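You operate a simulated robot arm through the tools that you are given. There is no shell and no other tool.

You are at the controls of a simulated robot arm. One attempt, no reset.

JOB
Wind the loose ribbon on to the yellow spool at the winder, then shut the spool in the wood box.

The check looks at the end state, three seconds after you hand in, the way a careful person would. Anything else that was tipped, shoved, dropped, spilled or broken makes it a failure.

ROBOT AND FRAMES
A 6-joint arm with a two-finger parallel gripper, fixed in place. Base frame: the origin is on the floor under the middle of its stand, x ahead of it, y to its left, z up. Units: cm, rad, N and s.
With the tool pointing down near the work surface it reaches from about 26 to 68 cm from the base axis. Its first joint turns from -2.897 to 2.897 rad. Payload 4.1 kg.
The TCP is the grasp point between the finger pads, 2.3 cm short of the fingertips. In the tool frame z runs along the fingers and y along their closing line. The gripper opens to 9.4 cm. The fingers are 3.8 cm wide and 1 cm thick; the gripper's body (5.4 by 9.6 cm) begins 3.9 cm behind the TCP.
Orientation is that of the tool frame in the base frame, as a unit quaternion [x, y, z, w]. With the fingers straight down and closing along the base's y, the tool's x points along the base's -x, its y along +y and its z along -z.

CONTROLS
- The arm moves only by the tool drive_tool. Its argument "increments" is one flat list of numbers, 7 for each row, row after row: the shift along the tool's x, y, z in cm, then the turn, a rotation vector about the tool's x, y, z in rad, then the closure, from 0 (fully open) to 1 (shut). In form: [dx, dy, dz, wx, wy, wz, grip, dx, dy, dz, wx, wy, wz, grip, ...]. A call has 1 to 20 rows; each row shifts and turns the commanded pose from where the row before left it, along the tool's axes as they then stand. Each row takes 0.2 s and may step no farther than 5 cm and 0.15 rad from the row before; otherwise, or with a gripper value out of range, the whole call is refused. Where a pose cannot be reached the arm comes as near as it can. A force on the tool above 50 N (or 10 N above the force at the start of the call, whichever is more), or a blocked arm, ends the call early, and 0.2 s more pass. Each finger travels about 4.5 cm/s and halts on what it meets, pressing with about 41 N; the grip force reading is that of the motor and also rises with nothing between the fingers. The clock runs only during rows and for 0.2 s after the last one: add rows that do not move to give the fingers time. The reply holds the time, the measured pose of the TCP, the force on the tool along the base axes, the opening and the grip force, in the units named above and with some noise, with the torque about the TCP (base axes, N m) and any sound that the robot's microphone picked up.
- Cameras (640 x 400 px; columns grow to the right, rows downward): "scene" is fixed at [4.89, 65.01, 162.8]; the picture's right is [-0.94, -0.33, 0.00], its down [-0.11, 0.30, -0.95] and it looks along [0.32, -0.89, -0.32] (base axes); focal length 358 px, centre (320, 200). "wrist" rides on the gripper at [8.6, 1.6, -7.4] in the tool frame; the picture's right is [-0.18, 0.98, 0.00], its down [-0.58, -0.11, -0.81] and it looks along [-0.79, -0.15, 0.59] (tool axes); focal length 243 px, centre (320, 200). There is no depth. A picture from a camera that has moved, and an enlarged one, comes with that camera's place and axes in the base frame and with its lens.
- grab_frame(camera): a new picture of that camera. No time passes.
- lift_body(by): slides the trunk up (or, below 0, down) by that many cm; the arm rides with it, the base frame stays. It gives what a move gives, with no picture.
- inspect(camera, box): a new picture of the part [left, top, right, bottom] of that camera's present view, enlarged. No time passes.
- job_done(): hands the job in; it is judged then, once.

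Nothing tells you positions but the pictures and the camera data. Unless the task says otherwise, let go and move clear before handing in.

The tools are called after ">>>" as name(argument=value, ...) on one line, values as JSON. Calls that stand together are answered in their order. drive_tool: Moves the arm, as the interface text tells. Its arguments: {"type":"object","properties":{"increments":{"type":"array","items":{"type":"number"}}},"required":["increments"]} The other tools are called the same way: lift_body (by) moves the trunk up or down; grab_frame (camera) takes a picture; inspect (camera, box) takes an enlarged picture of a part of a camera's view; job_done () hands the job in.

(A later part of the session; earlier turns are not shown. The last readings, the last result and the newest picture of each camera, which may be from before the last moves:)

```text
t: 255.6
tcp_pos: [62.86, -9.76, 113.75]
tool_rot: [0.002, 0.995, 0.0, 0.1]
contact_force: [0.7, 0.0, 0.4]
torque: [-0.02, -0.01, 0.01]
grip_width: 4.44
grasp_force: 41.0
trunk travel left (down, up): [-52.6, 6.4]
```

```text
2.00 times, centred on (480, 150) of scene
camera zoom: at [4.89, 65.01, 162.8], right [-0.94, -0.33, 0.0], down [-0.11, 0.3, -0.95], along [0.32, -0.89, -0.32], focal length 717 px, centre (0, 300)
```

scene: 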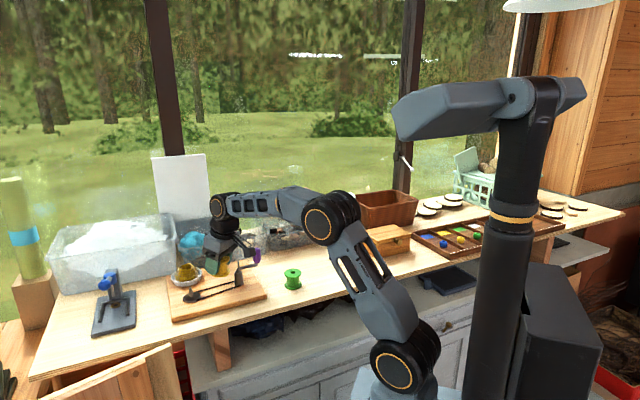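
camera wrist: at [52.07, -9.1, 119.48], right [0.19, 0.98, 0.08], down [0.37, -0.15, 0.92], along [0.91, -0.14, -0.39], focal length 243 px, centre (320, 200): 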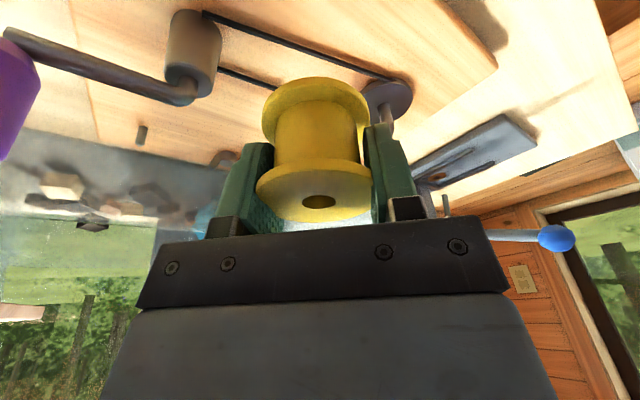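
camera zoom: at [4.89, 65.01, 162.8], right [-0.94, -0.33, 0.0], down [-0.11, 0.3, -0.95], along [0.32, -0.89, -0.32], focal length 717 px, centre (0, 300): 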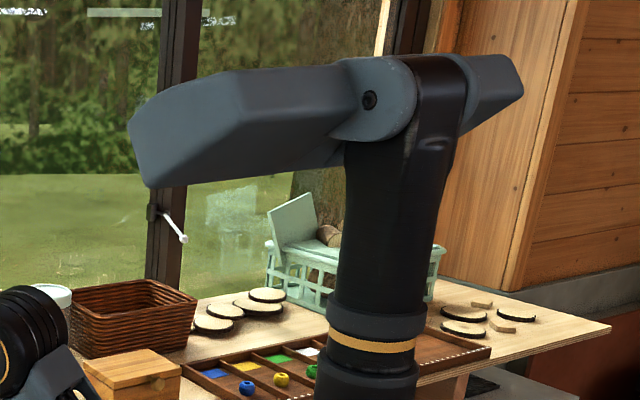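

It is stable at (62.9, -9.8) with a slightly larger lean. I'll continue toward the spindle at 0.15 cm per row, keeping the spool above the pin.

>>> drive_tool(increments=[-0.06, 0.039, 0.013, 0, 0, 0, 1, -0.1254, 0.078, 0.0257, 0, 0, 0, 1, -0.1254, 0.078, 0.0257, 0, 0, 0, 1, -0.1254, 0.078, 0.0257, 0, 0, 0, 1, -0.1254, 0.078, 0.0257, 0, 0, 0, 1, -0.1254, 0.078, 0.0257, 0, 0, 0, 1, -0.1254, 0.078, 0.0257, 0, 0, 0, 1, -0.1254, 0.078, 0.0257, 0, 0, 0, 1, -0.1254, 0.078, 0.0257, 0, 0, 0, 1, -0.1254, 0.078, 0.0257, 0, 0, 0, 1, -0.1254, 0.078, 0.0257, 0, 0, 0, 1, -0.1254, 0.078, 0.0257, 0, 0, 0, 1, -0.1254, 0.078, 0.0257, 0, 0, 0, 1, -0.1254, 0.078, 0.0257, 0, 0, 0, 1, -0.1254, 0.078, 0.0257, 0, 0, 0, 1, -0.1254, 0.078, 0.0257, 0, 0, 0, 1, -0.1254, 0.078, 0.0257, 0, 0, 0, 1, -0.1254, 0.078, 0.0257, 0, 0, 0, 1, -0.1254, 0.078, 0.0257, 0, 0, 0, 1, -0.06, 0.039, 0.013, 0, 0, 0, 1])

>>> inspect(camera="scene", box=[320, 50, 640, 250])

>>> drive_tool(increments=[-0.06, 0.039, 0.013, 0, 0, 0, 1, -0.1254, 0.078, 0.0257, 0, 0, 0, 1, -0.1254, 0.078, 0.0257, 0, 0, 0, 1, -0.1254, 0.078, 0.0257, 0, 0, 0, 1, -0.1254, 0.078, 0.0257, 0, 0, 0, 1, -0.1254, 0.078, 0.0257, 0, 0, 0, 1, -0.1254, 0.078, 0.0257, 0, 0, 0, 1, -0.1254, 0.078, 0.0257, 0, 0, 0, 1, -0.1254, 0.078, 0.0257, 0, 0, 0, 1, -0.1254, 0.078, 0.0257, 0, 0, 0, 1, -0.1254, 0.078, 0.0257, 0, 0, 0, 1, -0.1254, 0.078, 0.0257, 0, 0, 0, 1, -0.1254, 0.078, 0.0257, 0, 0, 0, 1, -0.1254, 0.078, 0.0257, 0, 0, 0, 1, -0.1254, 0.078, 0.0257, 0, 0, 0, 1, -0.1254, 0.078, 0.0257, 0, 0, 0, 1, -0.06, 0.039, 0.013, 0, 0, 0, 1, 0, 0, 0, 0, 0, 0, 1])

>>> grab_frame(camera="wrist")

```text
t: 258.2
tcp_pos: [60.82, -13.69, 114.42]
tool_rot: [0.008, 0.993, 0.018, 0.118]
contact_force: [-0.6, -0.8, -0.6]
torque: [0.02, -0.03, 0.02]
grip_width: 4.43
grasp_force: 41.0
trunk travel left (down, up): [-52.6, 6.4]
stopped in row 13: the arm was blocked; the commanded pose is now the measured one
```

```text
2.00 times, centred on (480, 150) of scene
camera zoom: at [4.89, 65.01, 162.8], right [-0.94, -0.33, 0.0], down [-0.11, 0.3, -0.95], along [0.32, -0.89, -0.32], focal length 717 px, centre (0, 300)
```

zoom: 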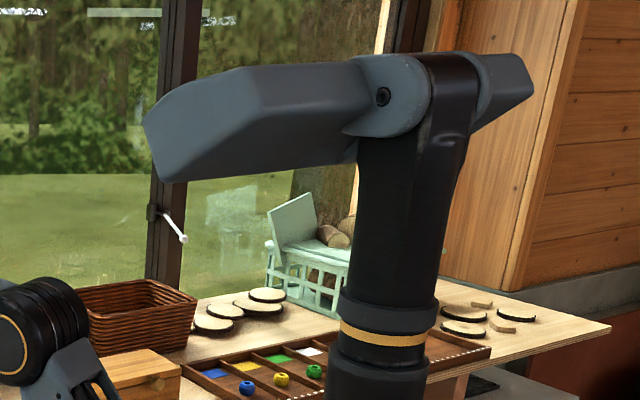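

```text
t: 262.0
tcp_pos: [63.74, -11.54, 114.26]
tool_rot: [0.005, 0.993, 0.016, 0.113]
contact_force: [1.0, -0.2, -0.8]
torque: [-0.02, -0.02, 0.03]
grip_width: 4.41
grasp_force: 41.2
trunk travel left (down, up): [-52.6, 6.4]
```

```text
taken
camera wrist: at [53.77, -10.0, 119.59], right [0.18, 0.98, 0.07], down [0.38, -0.14, 0.91], along [0.91, -0.14, -0.4], focal length 243 px, centre (320, 200)
```

wrist: 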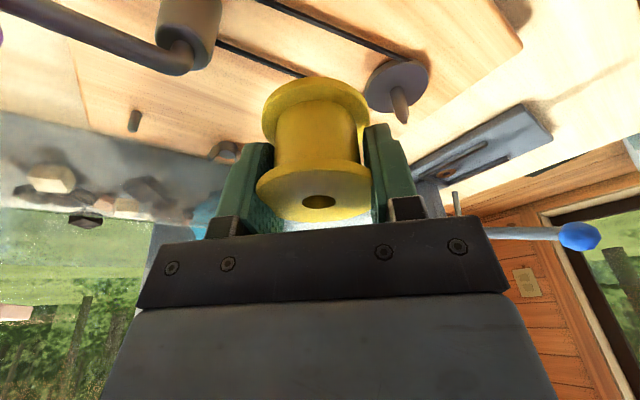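

>>> inspect(camera="scene", box=[320, 50, 640, 250])

>>> drive_tool(increments=[0, 0, 0, 0, 0, 0, 1, 0, 0, 0, 0, 0, 0, 1, 0, 0, 0, 0, 0, 0, 1, 0, 0, 0, 0, 0, 0, 1, 0, 0, 0, 0, 0, 0, 1])

>>> inspect(camera="scene", box=[160, 200, 400, 400])

```text
2.00 times, centred on (480, 150) of scene
camera zoom: at [4.89, 65.01, 162.8], right [-0.94, -0.33, 0.0], down [-0.11, 0.3, -0.95], along [0.32, -0.89, -0.32], focal length 717 px, centre (0, 300)
```

zoom: 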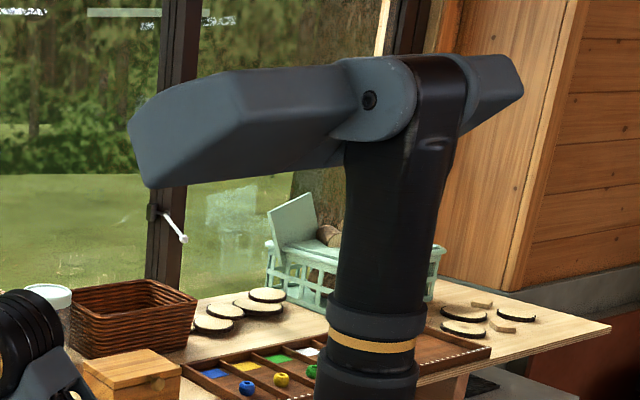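

```text
t: 263.2
tcp_pos: [63.83, -11.5, 114.21]
tool_rot: [0.005, 0.993, 0.016, 0.114]
contact_force: [0.2, -0.4, -0.6]
torque: [0.02, 0.01, -0.02]
grip_width: 4.41
grasp_force: 41.1
trunk travel left (down, up): [-52.6, 6.4]
```

```text
2.00 times, centred on (280, 300) of scene
camera zoom: at [4.89, 65.01, 162.8], right [-0.94, -0.33, 0.0], down [-0.11, 0.3, -0.95], along [0.32, -0.89, -0.32], focal length 717 px, centre (400, 0)
```

zoom: 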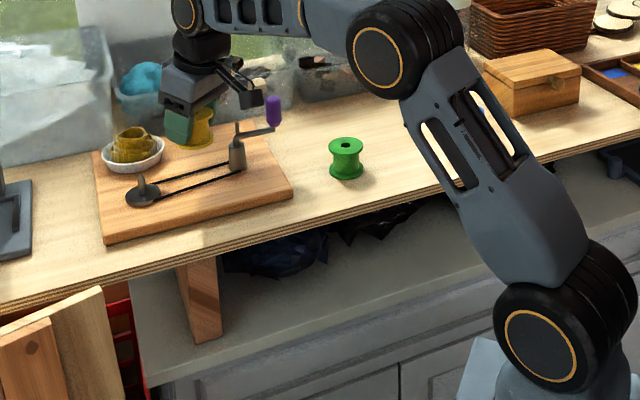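

The lean is steady. I'll look closely at the spindle from here to pin down its position.

>>> inspect(camera="wrist", box=[340, 40, 460, 140])

>>> inspect(camera="scene", box=[170, 225, 270, 310])

```text
4.00 times, centred on (400, 90) of wrist
camera zoom: at [53.77, -10.0, 119.58], right [0.18, 0.98, 0.07], down [0.38, -0.14, 0.91], along [0.91, -0.14, -0.4], focal length 970 px, centre (0, 640)
```

zoom: 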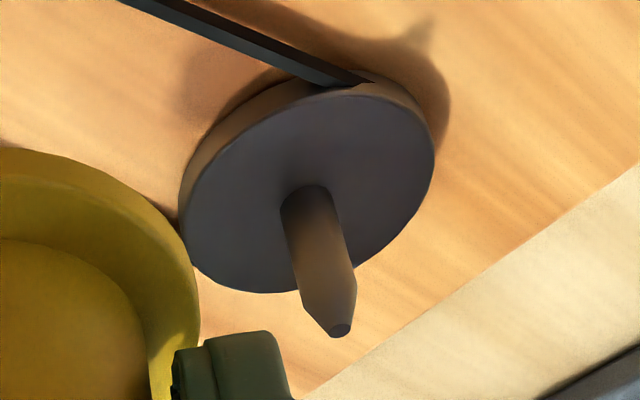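

```text
4.71 times, centred on (220, 268) of scene
camera zoom: at [4.89, 65.01, 162.8], right [-0.94, -0.33, 0.0], down [-0.11, 0.3, -0.95], along [0.32, -0.89, -0.32], focal length 1687 px, centre (791, -118)
```

zoom: 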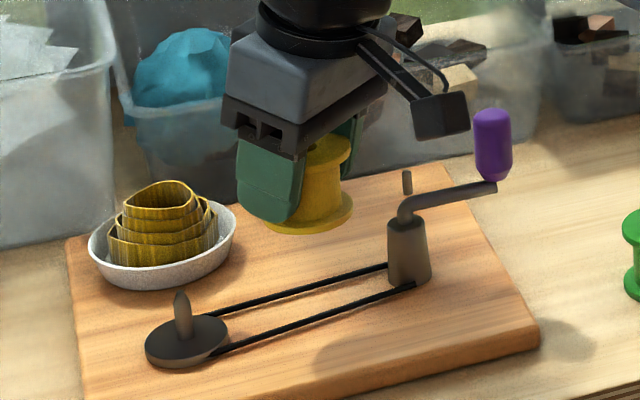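

The two close views agree: the spindle axis is at (68.2, -5.7), the disc top at z 104.75 and the pin tip at z 108.05. The spool axis sits essentially at the TCP. I'll straighten the tilt and creep toward it.

>>> drive_tool(increments=[0, 0, 0, 0.003, 0.0026, -0.001, 1, 0, 0, 0, 0.003, 0.0026, -0.001, 1, 0, 0, 0, 0.003, 0.0026, -0.001, 1, 0, 0, 0, 0.003, 0.0026, -0.001, 1, 0, 0, 0, 0.003, 0.0026, -0.001, 1, 0, 0, 0, 0.003, 0.0026, -0.001, 1, 0, 0, 0, 0.003, 0.0026, -0.001, 1, 0, 0, 0, 0.003, 0.0026, -0.001, 1, 0, 0, 0, 0.003, 0.0026, -0.001, 1, 0, 0, 0, 0.003, 0.0026, 0, 1, 0, 0, 0, 0.002, 0.0015, 0, 1, 0, 0, 0, 0, 0, 0, 1])

>>> drive_tool(increments=[-0.05, 0.07, 0.01, 0, 0, 0, 1, -0.087, 0.12, 0.018, 0, 0, 0, 1, -0.087, 0.12, 0.018, 0, 0, 0, 1, -0.087, 0.12, 0.018, 0, 0, 0, 1, -0.087, 0.12, 0.018, 0, 0, 0, 1, -0.087, 0.12, 0.018, 0, 0, 0, 1, -0.087, 0.12, 0.018, 0, 0, 0, 1, -0.087, 0.12, 0.018, 0, 0, 0, 1, -0.087, 0.12, 0.018, 0, 0, 0, 1, -0.087, 0.12, 0.018, 0, 0, 0, 1, -0.087, 0.12, 0.018, 0, 0, 0, 1, -0.087, 0.12, 0.018, 0, 0, 0, 1, -0.05, 0.07, 0.01, 0, 0, 0, 1, 0, 0, 0, 0, 0, 0, 1, 0, 0, 0, 0, 0, 0, 1])

```text
t: 265.8
tcp_pos: [63.64, -11.55, 114.18]
tool_rot: [0.001, 0.995, -0.001, 0.101]
contact_force: [0.4, 0.2, -1.4]
torque: [0.01, 0.0, 0.0]
grip_width: 4.44
grasp_force: 41.0
trunk travel left (down, up): [-52.6, 6.4]
```

```text
t: 268.4
tcp_pos: [61.25, -15.18, 114.99]
tool_rot: [0.007, 0.993, 0.019, 0.118]
contact_force: [0.1, -0.5, -0.4]
torque: [0.03, 0.01, 0.0]
grip_width: 4.42
grasp_force: 41.5
trunk travel left (down, up): [-52.6, 6.4]
stopped in row 12: the arm was blocked; the commanded pose is now the measured one
```

It was shoved again after about 1.5 cm. I'll settle, straighten, and then move two rows at a time with a picture each, to catch what precedes the shove.

>>> drive_tool(increments=[0, 0, 0, 0, 0, 0, 1, 0, 0, 0, 0, 0, 0, 1, 0, 0, 0, 0, 0, 0, 1, 0, 0, 0, 0, 0, 0, 1, 0, 0, 0, 0, 0, 0, 1, 0, 0, 0, 0, 0, 0, 1, 0, 0, 0, 0, 0, 0, 1, 0, 0, 0, 0, 0, 0, 1])

>>> inspect(camera="scene", box=[420, 60, 580, 160])

>>> drive_tool(increments=[-0.1, 0.13, 0.02, 0, 0, 0, 1, -0.1, 0.13, 0.02, 0, 0, 0, 1, -0.1, 0.13, 0.02, 0, 0, 0, 1])

>>> inspect(camera="scene", box=[420, 60, 580, 160])

>>> drive_tool(increments=[-0.1, 0.13, 0.02, 0, 0, 0, 1, -0.1, 0.13, 0.02, 0, 0, 0, 1, -0.1, 0.13, 0.02, 0, 0, 0, 1])

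>>> inspect(camera="scene", box=[420, 60, 580, 160])

>>> drive_tool(increments=[-0.1, 0.13, 0.02, 0, 0, 0, 1, -0.1, 0.13, 0.02, 0, 0, 0, 1, -0.1, 0.13, 0.02, 0, 0, 0, 1])

>>> inspect(camera="scene", box=[420, 60, 580, 160])

```text
t: 270.2
tcp_pos: [61.89, -14.67, 114.67]
tool_rot: [0.004, 0.993, 0.018, 0.114]
contact_force: [0.1, -0.5, -0.3]
torque: [-0.03, 0.03, 0.0]
grip_width: 4.42
grasp_force: 40.4
trunk travel left (down, up): [-52.6, 6.4]
```

```text
4.00 times, centred on (500, 110) of scene
camera zoom: at [4.89, 65.01, 162.8], right [-0.94, -0.33, 0.0], down [-0.11, 0.3, -0.95], along [0.32, -0.89, -0.32], focal length 1434 px, centre (-400, 560)
```

zoom: 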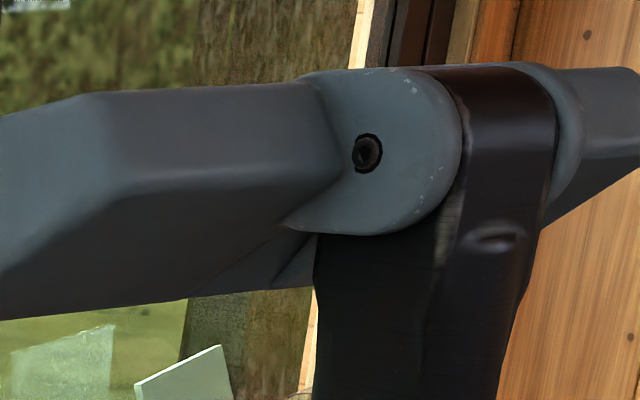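

```text
t: 271.0
tcp_pos: [62.27, -13.78, 114.57]
tool_rot: [0.006, 0.993, 0.016, 0.114]
contact_force: [0.1, 0.5, -0.1]
torque: [0.03, 0.04, 0.03]
grip_width: 4.43
grasp_force: 41.1
trunk travel left (down, up): [-52.6, 6.4]
```

```text
4.00 times, centred on (500, 110) of scene
camera zoom: at [4.89, 65.01, 162.8], right [-0.94, -0.33, 0.0], down [-0.11, 0.3, -0.95], along [0.32, -0.89, -0.32], focal length 1434 px, centre (-400, 560)
```

zoom: 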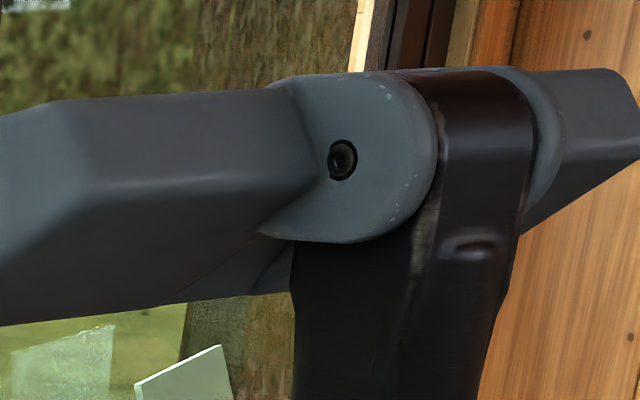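

```text
t: 271.8
tcp_pos: [62.68, -13.47, 114.7]
tool_rot: [0.005, 0.993, 0.016, 0.114]
contact_force: [0.0, -0.1, -0.3]
torque: [-0.01, 0.0, 0.01]
grip_width: 4.44
grasp_force: 41.8
trunk travel left (down, up): [-52.6, 6.4]
```

```text
4.00 times, centred on (500, 110) of scene
camera zoom: at [4.89, 65.01, 162.8], right [-0.94, -0.33, 0.0], down [-0.11, 0.3, -0.95], along [0.32, -0.89, -0.32], focal length 1434 px, centre (-400, 560)
```

zoom: 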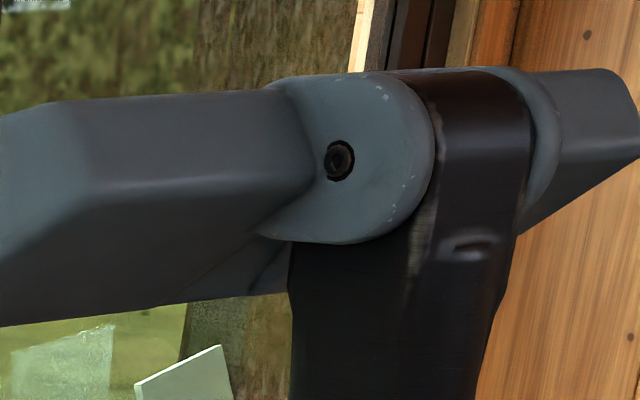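

```text
t: 272.6
tcp_pos: [62.94, -13.11, 114.63]
tool_rot: [0.005, 0.993, 0.016, 0.114]
contact_force: [0.0, 0.1, -0.8]
torque: [-0.01, 0.01, 0.01]
grip_width: 4.43
grasp_force: 41.4
trunk travel left (down, up): [-52.6, 6.4]
```

```text
4.00 times, centred on (500, 110) of scene
camera zoom: at [4.89, 65.01, 162.8], right [-0.94, -0.33, 0.0], down [-0.11, 0.3, -0.95], along [0.32, -0.89, -0.32], focal length 1434 px, centre (-400, 560)
```

zoom: 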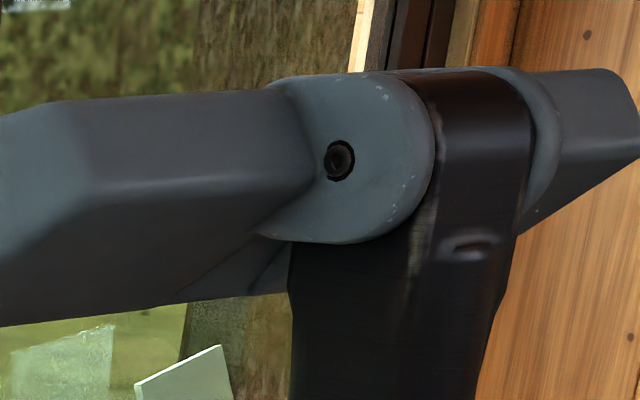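

>>> drive_tool(increments=[-0.1, 0.13, 0.02, 0, 0, 0, 1, -0.1, 0.13, 0.02, 0, 0, 0, 1, -0.1, 0.13, 0.02, 0, 0, 0, 1])

>>> inspect(camera="scene", box=[420, 60, 580, 160])

>>> drive_tool(increments=[-0.1, 0.13, 0.02, 0, 0, 0, 1, -0.1, 0.13, 0.02, 0, 0, 0, 1, -0.1, 0.13, 0.02, 0, 0, 0, 1])

>>> inspect(camera="scene", box=[420, 60, 580, 160])

>>> drive_tool(increments=[-0.1, 0.13, 0.02, 0, 0, 0, 1, -0.1, 0.13, 0.02, 0, 0, 0, 1, -0.1, 0.13, 0.02, 0, 0, 0, 1])

>>> inspect(camera="scene", box=[420, 60, 580, 160])

>>> drive_tool(increments=[-0.1, 0.13, 0.02, 0, 0, 0, 1, -0.1, 0.13, 0.02, 0, 0, 0, 1, -0.1, 0.13, 0.02, 0, 0, 0, 1])

>>> inspect(camera="scene", box=[420, 60, 580, 160])

```text
t: 273.4
tcp_pos: [63.23, -12.66, 114.68]
tool_rot: [0.004, 0.993, 0.016, 0.115]
contact_force: [0.3, -0.2, -0.4]
torque: [0.02, 0.0, 0.0]
grip_width: 4.43
grasp_force: 41.2
trunk travel left (down, up): [-52.6, 6.4]
```

```text
4.00 times, centred on (500, 110) of scene
camera zoom: at [4.89, 65.01, 162.8], right [-0.94, -0.33, 0.0], down [-0.11, 0.3, -0.95], along [0.32, -0.89, -0.32], focal length 1434 px, centre (-400, 560)
```

zoom: 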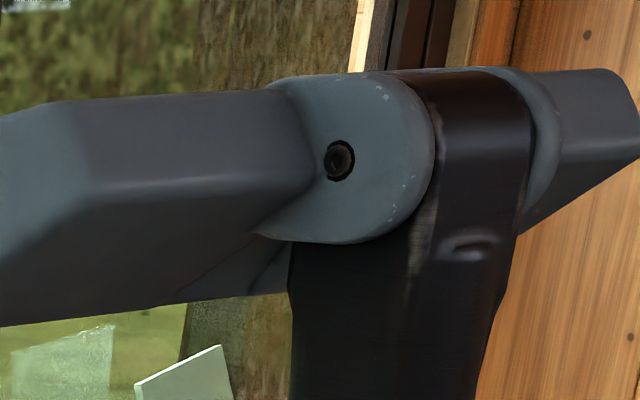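

```text
t: 274.2
tcp_pos: [63.61, -12.26, 114.72]
tool_rot: [0.006, 0.993, 0.015, 0.114]
contact_force: [-0.7, -0.5, 0.2]
torque: [-0.02, 0.03, 0.0]
grip_width: 4.43
grasp_force: 40.6
trunk travel left (down, up): [-52.6, 6.4]
```

```text
4.00 times, centred on (500, 110) of scene
camera zoom: at [4.89, 65.01, 162.8], right [-0.94, -0.33, 0.0], down [-0.11, 0.3, -0.95], along [0.32, -0.89, -0.32], focal length 1434 px, centre (-400, 560)
```

zoom: 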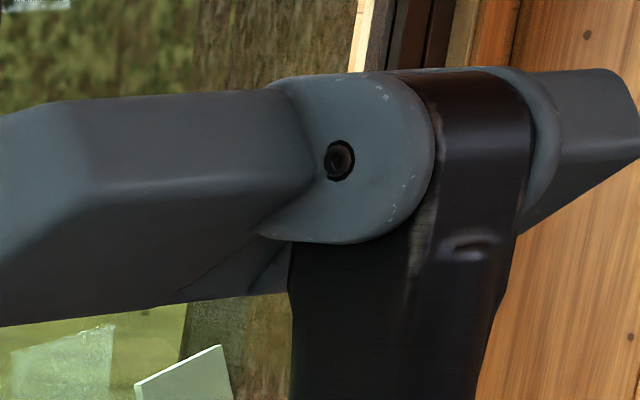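

```text
t: 275.0
tcp_pos: [63.99, -11.9, 114.74]
tool_rot: [0.004, 0.993, 0.016, 0.113]
contact_force: [-0.4, 0.5, -0.5]
torque: [0.0, -0.01, 0.0]
grip_width: 4.44
grasp_force: 40.7
trunk travel left (down, up): [-52.6, 6.4]
```

```text
4.00 times, centred on (500, 110) of scene
camera zoom: at [4.89, 65.01, 162.8], right [-0.94, -0.33, 0.0], down [-0.11, 0.3, -0.95], along [0.32, -0.89, -0.32], focal length 1434 px, centre (-400, 560)
```

zoom: 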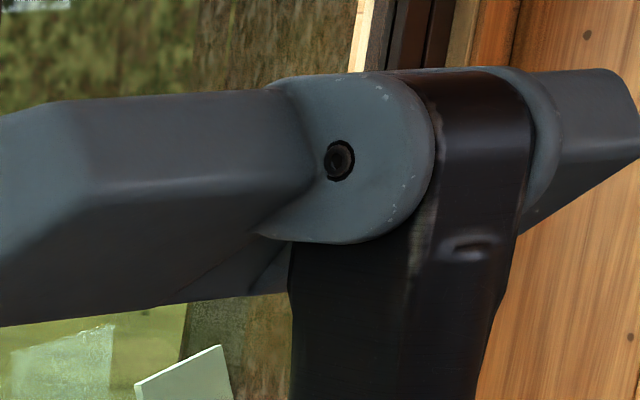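

```text
t: 275.8
tcp_pos: [64.23, -11.52, 114.67]
tool_rot: [0.004, 0.993, 0.016, 0.114]
contact_force: [-0.1, 0.6, -0.5]
torque: [-0.01, 0.0, -0.04]
grip_width: 4.43
grasp_force: 41.5
trunk travel left (down, up): [-52.6, 6.4]
```

```text
4.00 times, centred on (500, 110) of scene
camera zoom: at [4.89, 65.01, 162.8], right [-0.94, -0.33, 0.0], down [-0.11, 0.3, -0.95], along [0.32, -0.89, -0.32], focal length 1434 px, centre (-400, 560)
```

zoom: 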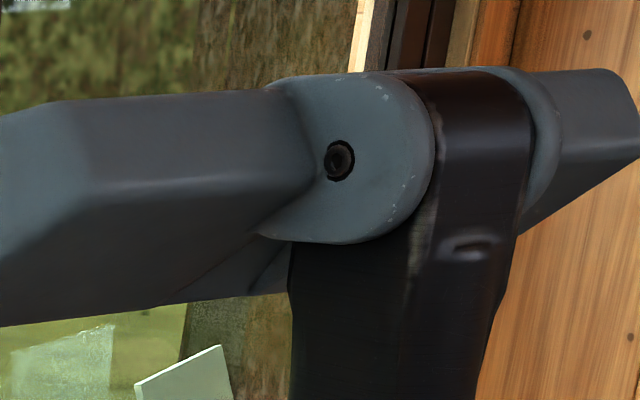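

The body stays put while I creep in short calls with pauses. I'll continue this way toward the spindle.

>>> drive_tool(increments=[-0.1, 0.14, 0.02, 0, 0, 0, 1, -0.1, 0.14, 0.02, 0, 0, 0, 1, -0.1, 0.14, 0.02, 0, 0, 0, 1])

>>> drive_tool(increments=[-0.1, 0.14, 0.02, 0, 0, 0, 1, -0.1, 0.14, 0.02, 0, 0, 0, 1, -0.1, 0.14, 0.02, 0, 0, 0, 1])

>>> drive_tool(increments=[-0.1, 0.14, 0.02, 0, 0, 0, 1, -0.1, 0.14, 0.02, 0, 0, 0, 1, -0.1, 0.14, 0.02, 0, 0, 0, 1])

>>> drive_tool(increments=[-0.1, 0.14, 0.02, 0, 0, 0, 1, -0.1, 0.14, 0.02, 0, 0, 0, 1, -0.1, 0.14, 0.02, 0, 0, 0, 1])

```text
t: 276.6
tcp_pos: [64.75, -11.1, 114.69]
tool_rot: [0.004, 0.993, 0.016, 0.113]
contact_force: [0.3, -1.4, 0.2]
torque: [0.0, 0.01, 0.01]
grip_width: 4.44
grasp_force: 41.1
trunk travel left (down, up): [-52.6, 6.4]
```

```text
t: 277.4
tcp_pos: [64.88, -10.72, 114.83]
tool_rot: [0.005, 0.993, 0.016, 0.113]
contact_force: [-0.2, 0.5, -0.6]
torque: [0.0, -0.01, -0.01]
grip_width: 4.4
grasp_force: 41.0
trunk travel left (down, up): [-52.6, 6.4]
```

```text
t: 278.2
tcp_pos: [65.16, -10.29, 114.89]
tool_rot: [0.005, 0.993, 0.016, 0.113]
contact_force: [-0.1, -0.4, -1.1]
torque: [0.02, -0.02, 0.01]
grip_width: 4.43
grasp_force: 41.1
trunk travel left (down, up): [-52.6, 6.4]
```

```text
t: 278.8
tcp_pos: [61.76, -15.18, 115.56]
tool_rot: [0.011, 0.991, 0.034, 0.131]
contact_force: [0.2, 0.1, 0.0]
torque: [0.03, -0.02, 0.02]
grip_width: 4.42
grasp_force: 40.8
trunk travel left (down, up): [-52.6, 6.4]
stopped in row 3: the arm was blocked; the commanded pose is now the measured one
```

Each shove comes when the wrist radius crosses about 46, 56 or 58.5 cm, and inside those bands it is calm. If I hold the spool with a larger outward tilt (0.65 rad), the wrist can stay near 54 cm even at the spindle. I'll retreat, set the spool down and regrip it at that tilt.

>>> drive_tool(increments=[0, 0, 0, 0, 0, 0, 1, 0, 0, 0, 0, 0, 0, 1, 0, 0, 0, 0, 0, 0, 1, 0, 0, 0, 0, 0, 0, 1, 0, 0, 0, 0, 0, 0, 1, 0, 0, 0, 0, 0, 0, 1, 0, 0, 0, 0, 0, 0, 1, 0, 0, 0, 0, 0, 0, 1])

>>> drive_tool(increments=[-0.05, 0, -0.195, 0, 0, 0, 1, -0.1, 0, -0.39, 0, 0, 0, 1, -0.13, 0.02, -0.58, 0, 0, 0, 1, -0.13, 0.02, -0.58, 0, 0, 0, 1, -0.13, 0.02, -0.58, 0, 0, 0, 1, -0.13, 0.02, -0.58, 0, 0, 0, 1, -0.13, 0.02, -0.58, 0, 0, 0, 1, -0.13, 0.02, -0.58, 0, 0, 0, 1, -0.13, 0.02, -0.58, 0, 0, 0, 1, -0.13, 0.02, -0.58, 0, 0, 0, 1, -0.1, 0, -0.39, 0, 0, 0, 1, -0.05, 0, -0.195, 0, 0, 0, 1, 0, 0, 0, 0, 0, 0, 1])

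```text
t: 280.6
tcp_pos: [62.21, -14.42, 115.34]
tool_rot: [0.01, 0.991, 0.034, 0.128]
contact_force: [0.5, -1.5, -0.5]
torque: [0.01, 0.02, -0.01]
grip_width: 4.41
grasp_force: 41.3
trunk travel left (down, up): [-52.6, 6.4]
```

```text
t: 283.4
tcp_pos: [62.42, -14.18, 121.24]
tool_rot: [0.009, 0.991, 0.032, 0.127]
contact_force: [-0.3, -0.6, -0.3]
torque: [0.01, -0.02, 0.01]
grip_width: 4.45
grasp_force: 41.1
trunk travel left (down, up): [-52.6, 6.4]
```

It is stable at z 121. I'll retreat to the calm inner area, expecting a shove or two on the way at this safe height.

>>> drive_tool(increments=[0.24, -0.18, -0.06, 0, 0, 0, 1, 0.47, -0.36, -0.12, 0, 0, 0, 1, 0.78, -0.6, -0.2, 0, 0, 0, 1, 0.78, -0.6, -0.2, 0, 0, 0, 1, 0.78, -0.6, -0.2, 0, 0, 0, 1, 0.78, -0.6, -0.2, 0, 0, 0, 1, 0.78, -0.6, -0.2, 0, 0, 0, 1, 0.78, -0.6, -0.2, 0, 0, 0, 1, 0.78, -0.6, -0.2, 0, 0, 0, 1, 0.78, -0.6, -0.2, 0, 0, 0, 1, 0.78, -0.6, -0.2, 0, 0, 0, 1, 0.78, -0.6, -0.2, 0, 0, 0, 1, 0.78, -0.6, -0.2, 0, 0, 0, 1, 0.78, -0.6, -0.2, 0, 0, 0, 1, 0.78, -0.6, -0.2, 0, 0, 0, 1, 0.47, -0.36, -0.12, 0, 0, 0, 1, 0.24, -0.18, -0.06, 0, 0, 0, 1, 0, 0, 0, 0, 0, 0, 1])

>>> drive_tool(increments=[0, 0, 0, 0, 0, 0, 1, 0, 0, 0, 0, 0, 0, 1, 0, 0, 0, 0, 0, 0, 1])

>>> grab_frame(camera="scene")

```text
t: 285.6
tcp_pos: [51.59, -24.6, 120.78]
tool_rot: [0.014, 0.988, 0.051, 0.145]
contact_force: [-0.3, -0.2, -0.2]
torque: [0.01, -0.01, 0.0]
grip_width: 4.42
grasp_force: 40.7
trunk travel left (down, up): [-52.6, 6.4]
stopped in row 10: the arm was blocked; the commanded pose is now the measured one
```

```text
t: 286.4
tcp_pos: [52.97, -23.16, 120.54]
tool_rot: [0.008, 0.989, 0.047, 0.137]
contact_force: [0.5, -1.2, -0.9]
torque: [0.03, 0.01, 0.04]
grip_width: 4.43
grasp_force: 40.9
trunk travel left (down, up): [-52.6, 6.4]
```

```text
taken
```

scene: 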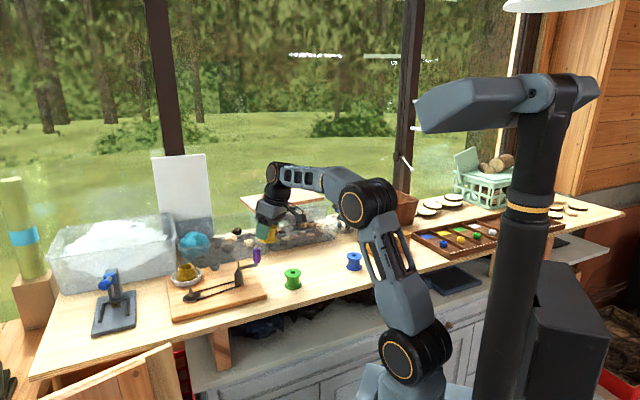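

>>> drive_tool(increments=[0, 0, 0, 0, 0, 0, 1, 0, 0, 0, 0, 0, 0, 1, 0, 0, 0, 0, 0, 0, 1, 0, 0, 0, 0, 0, 0, 1, 0, 0, 0, 0, 0, 0, 1])

>>> drive_tool(increments=[0.24, -0.18, -0.06, 0, 0, 0, 1, 0.47, -0.36, -0.12, 0, 0, 0, 1, 0.78, -0.6, -0.2, 0, 0, 0, 1, 0.78, -0.6, -0.2, 0, 0, 0, 1, 0.78, -0.6, -0.2, 0, 0, 0, 1, 0.78, -0.6, -0.2, 0, 0, 0, 1, 0.78, -0.6, -0.2, 0, 0, 0, 1, 0.78, -0.6, -0.2, 0, 0, 0, 1, 0.78, -0.6, -0.2, 0, 0, 0, 1, 0.78, -0.6, -0.2, 0, 0, 0, 1, 0.47, -0.36, -0.12, 0, 0, 0, 1, 0.24, -0.18, -0.06, 0, 0, 0, 1, 0, 0, 0, 0, 0, 0, 1])

>>> drive_tool(increments=[0, 0, 0, 0, 0, 0, 1, 0, 0, 0, 0, 0, 0, 1, 0, 0, 0, 0, 0, 0, 1])

```text
t: 287.6
tcp_pos: [52.03, -23.94, 120.78]
tool_rot: [0.011, 0.988, 0.05, 0.143]
contact_force: [-0.3, -0.1, -0.9]
torque: [0.04, -0.03, 0.0]
grip_width: 4.42
grasp_force: 41.4
trunk travel left (down, up): [-52.6, 6.4]
```

```text
t: 290.4
tcp_pos: [44.69, -29.28, 119.85]
tool_rot: [0.009, 0.989, 0.048, 0.139]
contact_force: [-0.7, 0.1, -0.4]
torque: [-0.01, -0.04, -0.01]
grip_width: 4.41
grasp_force: 41.1
trunk travel left (down, up): [-52.6, 6.4]
```

```text
t: 291.2
tcp_pos: [44.43, -29.52, 119.82]
tool_rot: [0.009, 0.989, 0.049, 0.14]
contact_force: [0.1, 0.7, 0.1]
torque: [-0.01, 0.0, 0.02]
grip_width: 4.43
grasp_force: 40.6
trunk travel left (down, up): [-52.6, 6.4]
```

I'm back in the calm zone with the spool still firmly held. I'll straighten it to the original grip angle and set it down on a clear patch of bench.

>>> drive_tool(increments=[0, 0, 0, 0.012, 0.0101, -0.0035, 1, 0, 0, 0, 0.012, 0.0101, -0.0035, 1, 0, 0, 0, 0.012, 0.0101, -0.0035, 1, 0, 0, 0, 0.012, 0.0101, -0.0035, 1, 0, 0, 0, 0.012, 0.0101, -0.0035, 1, 0, 0, 0, 0.012, 0.0101, -0.0035, 1, 0, 0, 0, 0.012, 0.0101, -0.0035, 1, 0, 0, 0, 0.012, 0.0101, -0.0035, 1, 0, 0, 0, 0, 0, 0, 1, 0, 0, 0, 0, 0, 0, 1])

>>> drive_tool(increments=[0.1, -0.3, 0, 0, 0, 0, 1, 0.2, -0.6, 0, 0, 0, 0, 1, 0.3, -0.5, 0, 0, 0, 0, 1, 0.3, -0.5, 0, 0, 0, 0, 1, 0.3, -0.5, 0, 0, 0, 0, 1, 0.3, -0.5, 0, 0, 0, 0, 1, 0.2, -0.4, 0, 0, 0, 0, 1, 0.1, -0.2, 0, 0, 0, 0, 1, 0, 0, 0, 0, 0, 0, 1])

>>> drive_tool(increments=[0.06, 0, 0.294, 0, 0, 0, 1, 0.12, 0, 0.588, 0, 0, 0, 1, 0.18, 0, 0.882, 0, 0, 0, 1, 0.18, 0, 0.882, 0, 0, 0, 1, 0.18, 0, 0.882, 0, 0, 0, 1, 0.18, 0, 0.882, 0, 0, 0, 1, 0.18, 0, 0.882, 0, 0, 0, 1, 0.18, 0, 0.882, 0, 0, 0, 1, 0.18, 0, 0.882, 0, 0, 0, 1, 0.18, 0, 0.882, 0, 0, 0, 1, 0.18, 0, 0.882, 0, 0, 0, 1, 0.18, 0, 0.882, 0, 0, 0, 1, 0.12, 0, 0.588, 0, 0, 0, 1, 0.06, 0, 0.294, 0, 0, 0, 1, 0, 0, 0, 0, 0, 0, 1])

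```text
t: 293.4
tcp_pos: [44.37, -29.68, 119.82]
tool_rot: [0.0, 0.995, 0.001, 0.099]
contact_force: [0.6, 0.1, 0.2]
torque: [0.01, 0.02, -0.02]
grip_width: 4.43
grasp_force: 41.3
trunk travel left (down, up): [-52.6, 6.4]
```

```text
t: 295.4
tcp_pos: [42.59, -33.18, 119.37]
tool_rot: [0.0, 0.995, 0.0, 0.1]
contact_force: [0.5, 0.0, 0.0]
torque: [-0.02, -0.02, 0.02]
grip_width: 4.42
grasp_force: 41.1
trunk travel left (down, up): [-52.6, 6.4]
```

```text
t: 298.6
tcp_pos: [42.57, -33.14, 108.58]
tool_rot: [0.0, 0.995, -0.001, 0.1]
contact_force: [0.0, 0.1, -1.0]
torque: [-0.01, 0.01, 0.0]
grip_width: 4.42
grasp_force: 40.9
trunk travel left (down, up): [-52.6, 6.4]
```

>>> drive_tool(increments=[0.06, 0, 0.294, 0, 0, 0, 1, 0.12, 0, 0.588, 0, 0, 0, 1, 0.16, 0, 0.784, 0, 0, 0, 1, 0.12, 0, 0.588, 0, 0, 0, 1, 0.08, 0, 0.392, 0, 0, 0, 1, 0.03, 0, 0.147, 0, 0, 0, 1, 0.02, 0, 0.1, 0, 0, 0, 1, 0, 0, 0, 0, 0, 0, 1])

>>> drive_tool(increments=[0.02, 0, 0.1, 0, 0, 0, 1, 0.015, 0, 0.07, 0, 0, 0, 1, 0, 0, 0, 0, 0, 0, 1])

>>> grab_frame(camera="wrist")

>>> inspect(camera="scene", box=[280, 230, 360, 290])

```text
t: 300.4
tcp_pos: [42.63, -32.87, 105.66]
tool_rot: [0.0, 0.995, 0.0, 0.1]
contact_force: [0.6, 0.6, -0.6]
torque: [-0.02, -0.01, -0.01]
grip_width: 4.42
grasp_force: 41.0
trunk travel left (down, up): [-52.6, 6.4]
```

```text
t: 301.2
tcp_pos: [42.59, -32.96, 105.56]
tool_rot: [0.0, 0.995, 0.0, 0.101]
contact_force: [-0.5, -0.2, -0.4]
torque: [0.0, 0.06, 0.02]
grip_width: 4.41
grasp_force: 40.6
trunk travel left (down, up): [-52.6, 6.4]
```

```text
taken
camera wrist: at [32.77, -31.23, 111.15], right [0.18, 0.98, 0.04], down [0.41, -0.11, 0.91], along [0.89, -0.15, -0.42], focal length 243 px, centre (320, 200)
```

wrist: 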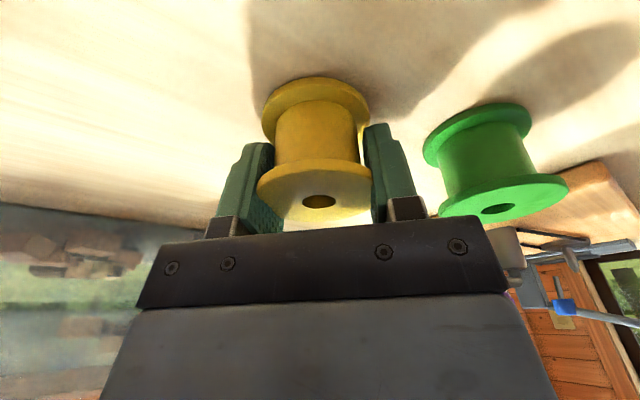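

```text
6.67 times, centred on (320, 260) of scene
camera zoom: at [4.89, 65.01, 162.8], right [-0.94, -0.33, 0.0], down [-0.11, 0.3, -0.95], along [0.32, -0.89, -0.32], focal length 2390 px, centre (320, -200)
```

zoom: 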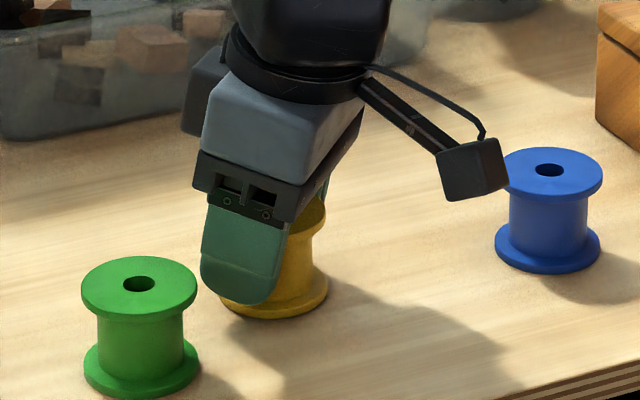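

>>> drive_tool(increments=[0.02, 0, 0.1, 0, 0, 0, 1, 0.01, 0, 0.05, 0, 0, 0, 1, 0, 0, 0, 0, 0, 0, 1])

>>> drive_tool(increments=[0.01, 0, 0.05, 0, 0, 0, 1, 0, 0, 0, 0, 0, 0, 1])

```text
t: 302.0
tcp_pos: [42.49, -32.85, 105.55]
tool_rot: [0.0, 0.995, 0.0, 0.101]
contact_force: [1.3, -0.8, 7.8]
torque: [0.04, -0.19, -0.03]
grip_width: 4.4
grasp_force: 41.0
trunk travel left (down, up): [-52.6, 6.4]
```

```text
t: 302.6
tcp_pos: [42.59, -32.78, 105.49]
tool_rot: [0.0, 0.995, 0.0, 0.101]
contact_force: [2.1, -0.1, 14.4]
torque: [0.09, -0.35, 0.02]
grip_width: 4.42
grasp_force: 40.4
trunk travel left (down, up): [-52.6, 6.4]
```

The spool is resting on the bench with light contact. I'll open just enough to clear the flange, keeping away from the green spool.

>>> drive_tool(increments=[0, 0, 0, 0, 0, 0, 0.4, 0, 0, 0, 0, 0, 0, 0.3, 0, 0, 0, 0, 0, 0, 0.25, 0, 0, 0, 0, 0, 0, 0.25, 0, 0, 0, 0, 0, 0, 0.25])

>>> drive_tool(increments=[-0.06, 0, -0.294, 0, 0, 0, 0.25, -0.1, 0, -0.49, 0, 0, 0, 0.25, -0.16, 0, -0.784, 0, 0, 0, 0.25, -0.16, 0, -0.784, 0, 0, 0, 0.25, -0.16, 0, -0.784, 0, 0, 0, 0.25, -0.16, 0, -0.784, 0, 0, 0, 0.25, -0.16, 0, -0.784, 0, 0, 0, 0.25, -0.16, 0, -0.784, 0, 0, 0, 0.25, -0.16, 0, -0.784, 0, 0, 0, 0.25, -0.16, 0, -0.784, 0, 0, 0, 0.25, -0.1, 0, -0.49, 0, 0, 0, 0.25, -0.06, 0, -0.294, 0, 0, 0, 0.25, 0, 0, 0, 0, 0, 0, 0.25])

>>> grab_frame(camera="wrist")

>>> inspect(camera="scene", box=[270, 210, 370, 295])

```text
t: 303.8
tcp_pos: [42.66, -32.84, 105.36]
tool_rot: [0.0, 0.995, -0.001, 0.1]
contact_force: [0.7, 0.0, -0.1]
torque: [0.0, -0.02, 0.0]
grip_width: 7.06
grasp_force: 0.0
trunk travel left (down, up): [-52.6, 6.4]
```

```text
t: 306.6
tcp_pos: [42.54, -32.79, 113.29]
tool_rot: [0.0, 0.995, 0.0, 0.1]
contact_force: [0.4, -1.3, 0.8]
torque: [0.01, 0.0, -0.02]
grip_width: 7.04
grasp_force: 0.0
trunk travel left (down, up): [-52.6, 6.4]
```

```text
taken
camera wrist: at [32.82, -31.11, 118.92], right [0.18, 0.98, 0.04], down [0.41, -0.11, 0.91], along [0.89, -0.15, -0.42], focal length 243 px, centre (320, 200)
```

wrist: 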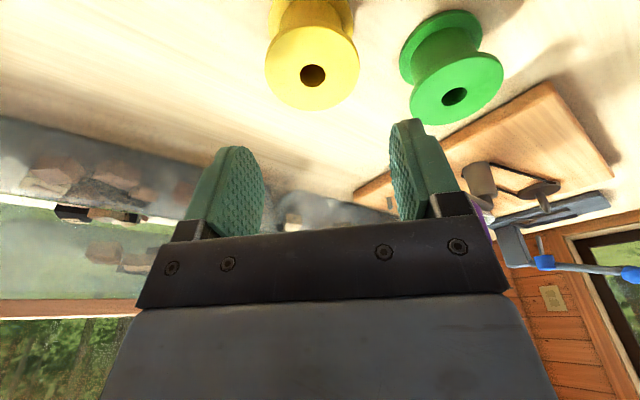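

```text
4.71 times, centred on (320, 252) of scene
camera zoom: at [4.89, 65.01, 162.8], right [-0.94, -0.33, 0.0], down [-0.11, 0.3, -0.95], along [0.32, -0.89, -0.32], focal length 1687 px, centre (320, -47)
```

zoom: 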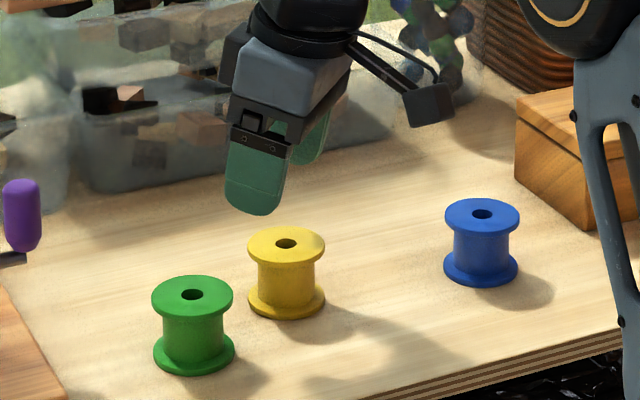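

The yellow spool is standing at about (42.3, -32.9). I'll tilt the hand to 0.65 rad here, still in the calm zone.

>>> drive_tool(increments=[-0.06, 0, -0.3, 0, 0, 0, 0.25, -0.1, 0, -0.5, 0, -0.015, 0, 0.25, -0.1, 0, -0.5, 0, -0.03, 0, 0.25, 0, 0, 0, 0, -0.03, 0, 0.25, 0, 0, 0, 0, -0.03, 0, 0.25, 0, 0, 0, 0, -0.03, 0, 0.25, 0, 0, 0, 0, -0.03, 0, 0.25, 0, 0, 0, 0, -0.03, 0, 0.25, 0, 0, 0, 0, -0.03, 0, 0.25, 0, 0, 0, 0, -0.03, 0, 0.25, 0, 0, 0, 0, -0.03, 0, 0.25, 0, 0, 0, 0, -0.03, 0, 0.25, 0, 0, 0, 0, -0.03, 0, 0.25, 0, 0, 0, 0, -0.03, 0, 0.25, 0, 0, 0, 0, -0.03, 0, 0.25, 0, 0, 0, 0, -0.03, 0, 0.25, 0, 0, 0, 0, -0.015, 0, 0.25, 0, 0, 0, 0, 0, 0, 0.25])

>>> drive_tool(increments=[0, 0, 0, 0, 0, 0, 0.25, 0, 0, 0, 0, 0, 0, 0.25])

>>> grab_frame(camera="wrist")

>>> inspect(camera="scene", box=[270, 190, 390, 290])

```text
t: 310.4
tcp_pos: [42.53, -32.91, 114.67]
tool_rot: [0.0, 0.948, 0.0, 0.32]
contact_force: [-0.1, -0.5, -0.2]
torque: [0.03, 0.03, 0.0]
grip_width: 7.05
grasp_force: 0.1
trunk travel left (down, up): [-52.6, 6.4]
```

```text
t: 311.0
tcp_pos: [42.59, -32.88, 114.55]
tool_rot: [0.001, 0.947, 0.0, 0.32]
contact_force: [0.3, -0.4, -0.1]
torque: [0.06, -0.01, 0.0]
grip_width: 7.03
grasp_force: 0.0
trunk travel left (down, up): [-52.6, 6.4]
```

```text
taken
camera wrist: at [31.34, -31.18, 115.34], right [0.15, 0.98, 0.11], down [-0.03, -0.11, 0.99], along [0.99, -0.15, 0.01], focal length 243 px, centre (320, 200)
```

wrist: 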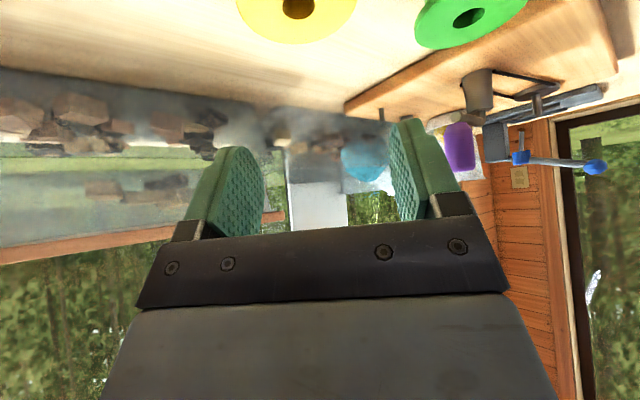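

```text
4.00 times, centred on (330, 240) of scene
camera zoom: at [4.89, 65.01, 162.8], right [-0.94, -0.33, 0.0], down [-0.11, 0.3, -0.95], along [0.32, -0.89, -0.32], focal length 1434 px, centre (280, 40)
```

zoom: 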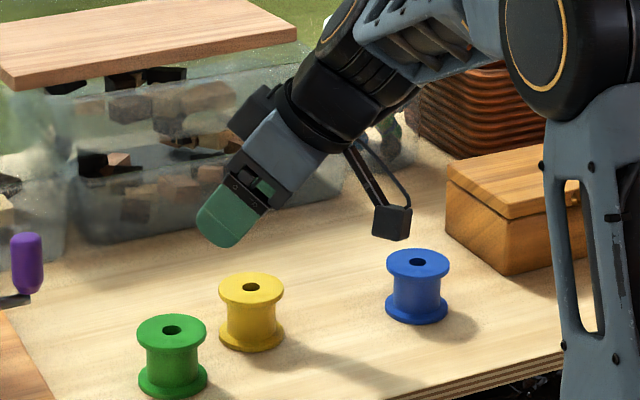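

The tilt is right. I'll descend over the spool and check the alignment before the last bit.

>>> drive_tool(increments=[0.18, 0, 0.24, 0, 0, 0, 0.25, 0.36, 0, 0.48, 0, 0, 0, 0.25, 0.485, 0, 0.636, 0, 0, 0, 0.25, 0.485, 0, 0.636, 0, 0, 0, 0.25, 0.485, 0, 0.636, 0, 0, 0, 0.25, 0.485, 0, 0.636, 0, 0, 0, 0.25, 0.485, 0, 0.636, 0, 0, 0, 0.25, 0.485, 0, 0.636, 0, 0, 0, 0.25, 0.36, 0, 0.48, 0, 0, 0, 0.25, 0.18, 0, 0.24, 0, 0, 0, 0.25, 0, 0, 0, 0, 0, 0, 0.25])

>>> grab_frame(camera="wrist")

>>> inspect(camera="scene", box=[270, 210, 370, 295])

```text
t: 313.4
tcp_pos: [42.51, -32.78, 108.04]
tool_rot: [0.0, 0.947, 0.0, 0.32]
contact_force: [-0.4, 0.1, 1.1]
torque: [0.02, -0.03, 0.01]
grip_width: 7.08
grasp_force: 0.1
trunk travel left (down, up): [-52.6, 6.4]
```

```text
taken
camera wrist: at [31.37, -31.16, 108.73], right [0.15, 0.98, 0.11], down [-0.03, -0.11, 0.99], along [0.99, -0.15, 0.01], focal length 243 px, centre (320, 200)
```

wrist: 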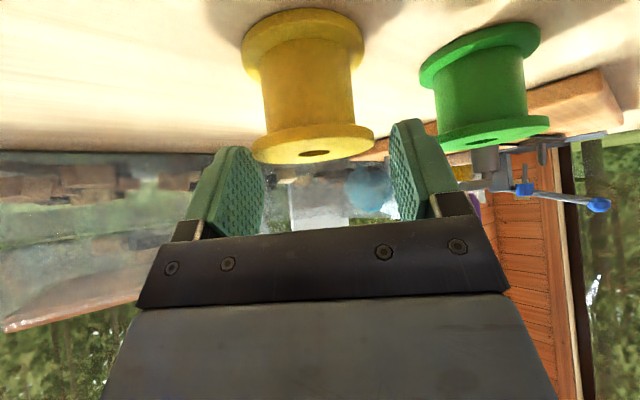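

```text
4.71 times, centred on (320, 252) of scene
camera zoom: at [4.89, 65.01, 162.8], right [-0.94, -0.33, 0.0], down [-0.11, 0.3, -0.95], along [0.32, -0.89, -0.32], focal length 1687 px, centre (320, -47)
```

zoom: 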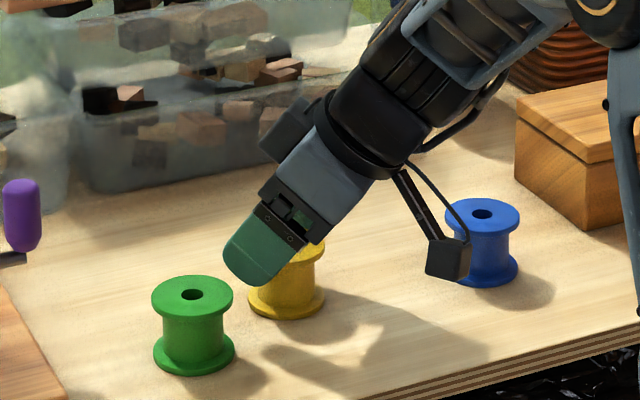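

Seen side-on, the spool's top is at z 106.7 and it is well centred. I'll go down 2 cm more and grip.

>>> drive_tool(increments=[0.24, 0, 0.2, 0, 0, 0, 0.25, 0.3, 0, 0.36, 0, 0, 0, 0.25, 0.3, 0, 0.36, 0, 0, 0, 0.25, 0.3, 0, 0.36, 0, 0, 0, 0.25, 0.18, 0, 0.22, 0, 0, 0, 0.25, 0.07, 0, 0.08, 0, 0, 0, 0.25, 0, 0, 0, 0, 0, 0, 0.25])

>>> drive_tool(increments=[0, 0, 0, 0, 0, 0, 0.35, 0, 0, 0, 0, 0, 0, 0.42, 0, 0, 0, 0, 0, 0, 1, 0, 0, 0, 0, 0, 0, 1, 0, 0, 0, 0, 0, 0, 1, 0, 0, 0, 0, 0, 0, 1, 0, 0, 0, 0, 0, 0, 1])

>>> grab_frame(camera="wrist")

>>> inspect(camera="scene", box=[270, 210, 370, 295])

```text
t: 315.0
tcp_pos: [42.49, -32.92, 105.89]
tool_rot: [0.001, 0.947, 0.0, 0.32]
contact_force: [-0.2, 0.7, 0.5]
torque: [0.03, -0.02, -0.02]
grip_width: 7.04
grasp_force: 0.1
trunk travel left (down, up): [-52.6, 6.4]
```

```text
t: 316.6
tcp_pos: [42.5, -32.99, 106.02]
tool_rot: [0.0, 0.947, 0.0, 0.32]
contact_force: [-0.3, 0.8, 0.7]
torque: [-0.01, -0.01, 0.02]
grip_width: 4.47
grasp_force: 41.4
trunk travel left (down, up): [-52.6, 6.4]
```

```text
taken
camera wrist: at [31.2, -31.2, 106.68], right [0.15, 0.98, 0.11], down [-0.03, -0.11, 0.99], along [0.99, -0.15, 0.01], focal length 243 px, centre (320, 200)
```

wrist: 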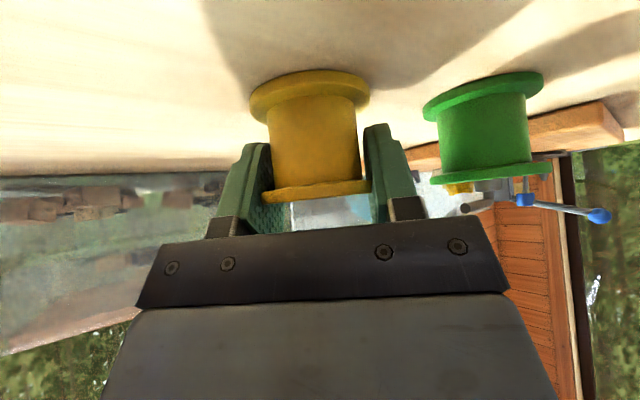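

```text
4.71 times, centred on (320, 252) of scene
camera zoom: at [4.89, 65.01, 162.8], right [-0.94, -0.33, 0.0], down [-0.11, 0.3, -0.95], along [0.32, -0.89, -0.32], focal length 1687 px, centre (320, -47)
```

zoom: 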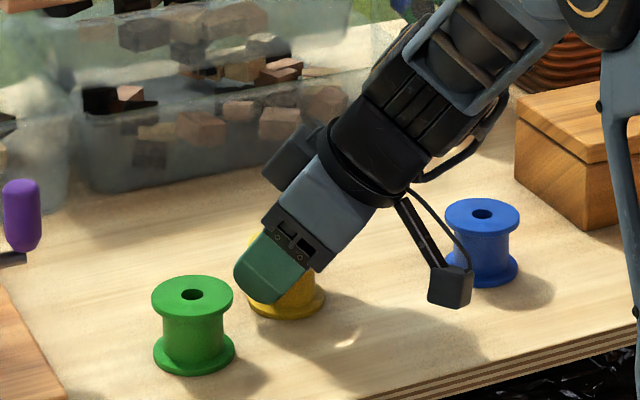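

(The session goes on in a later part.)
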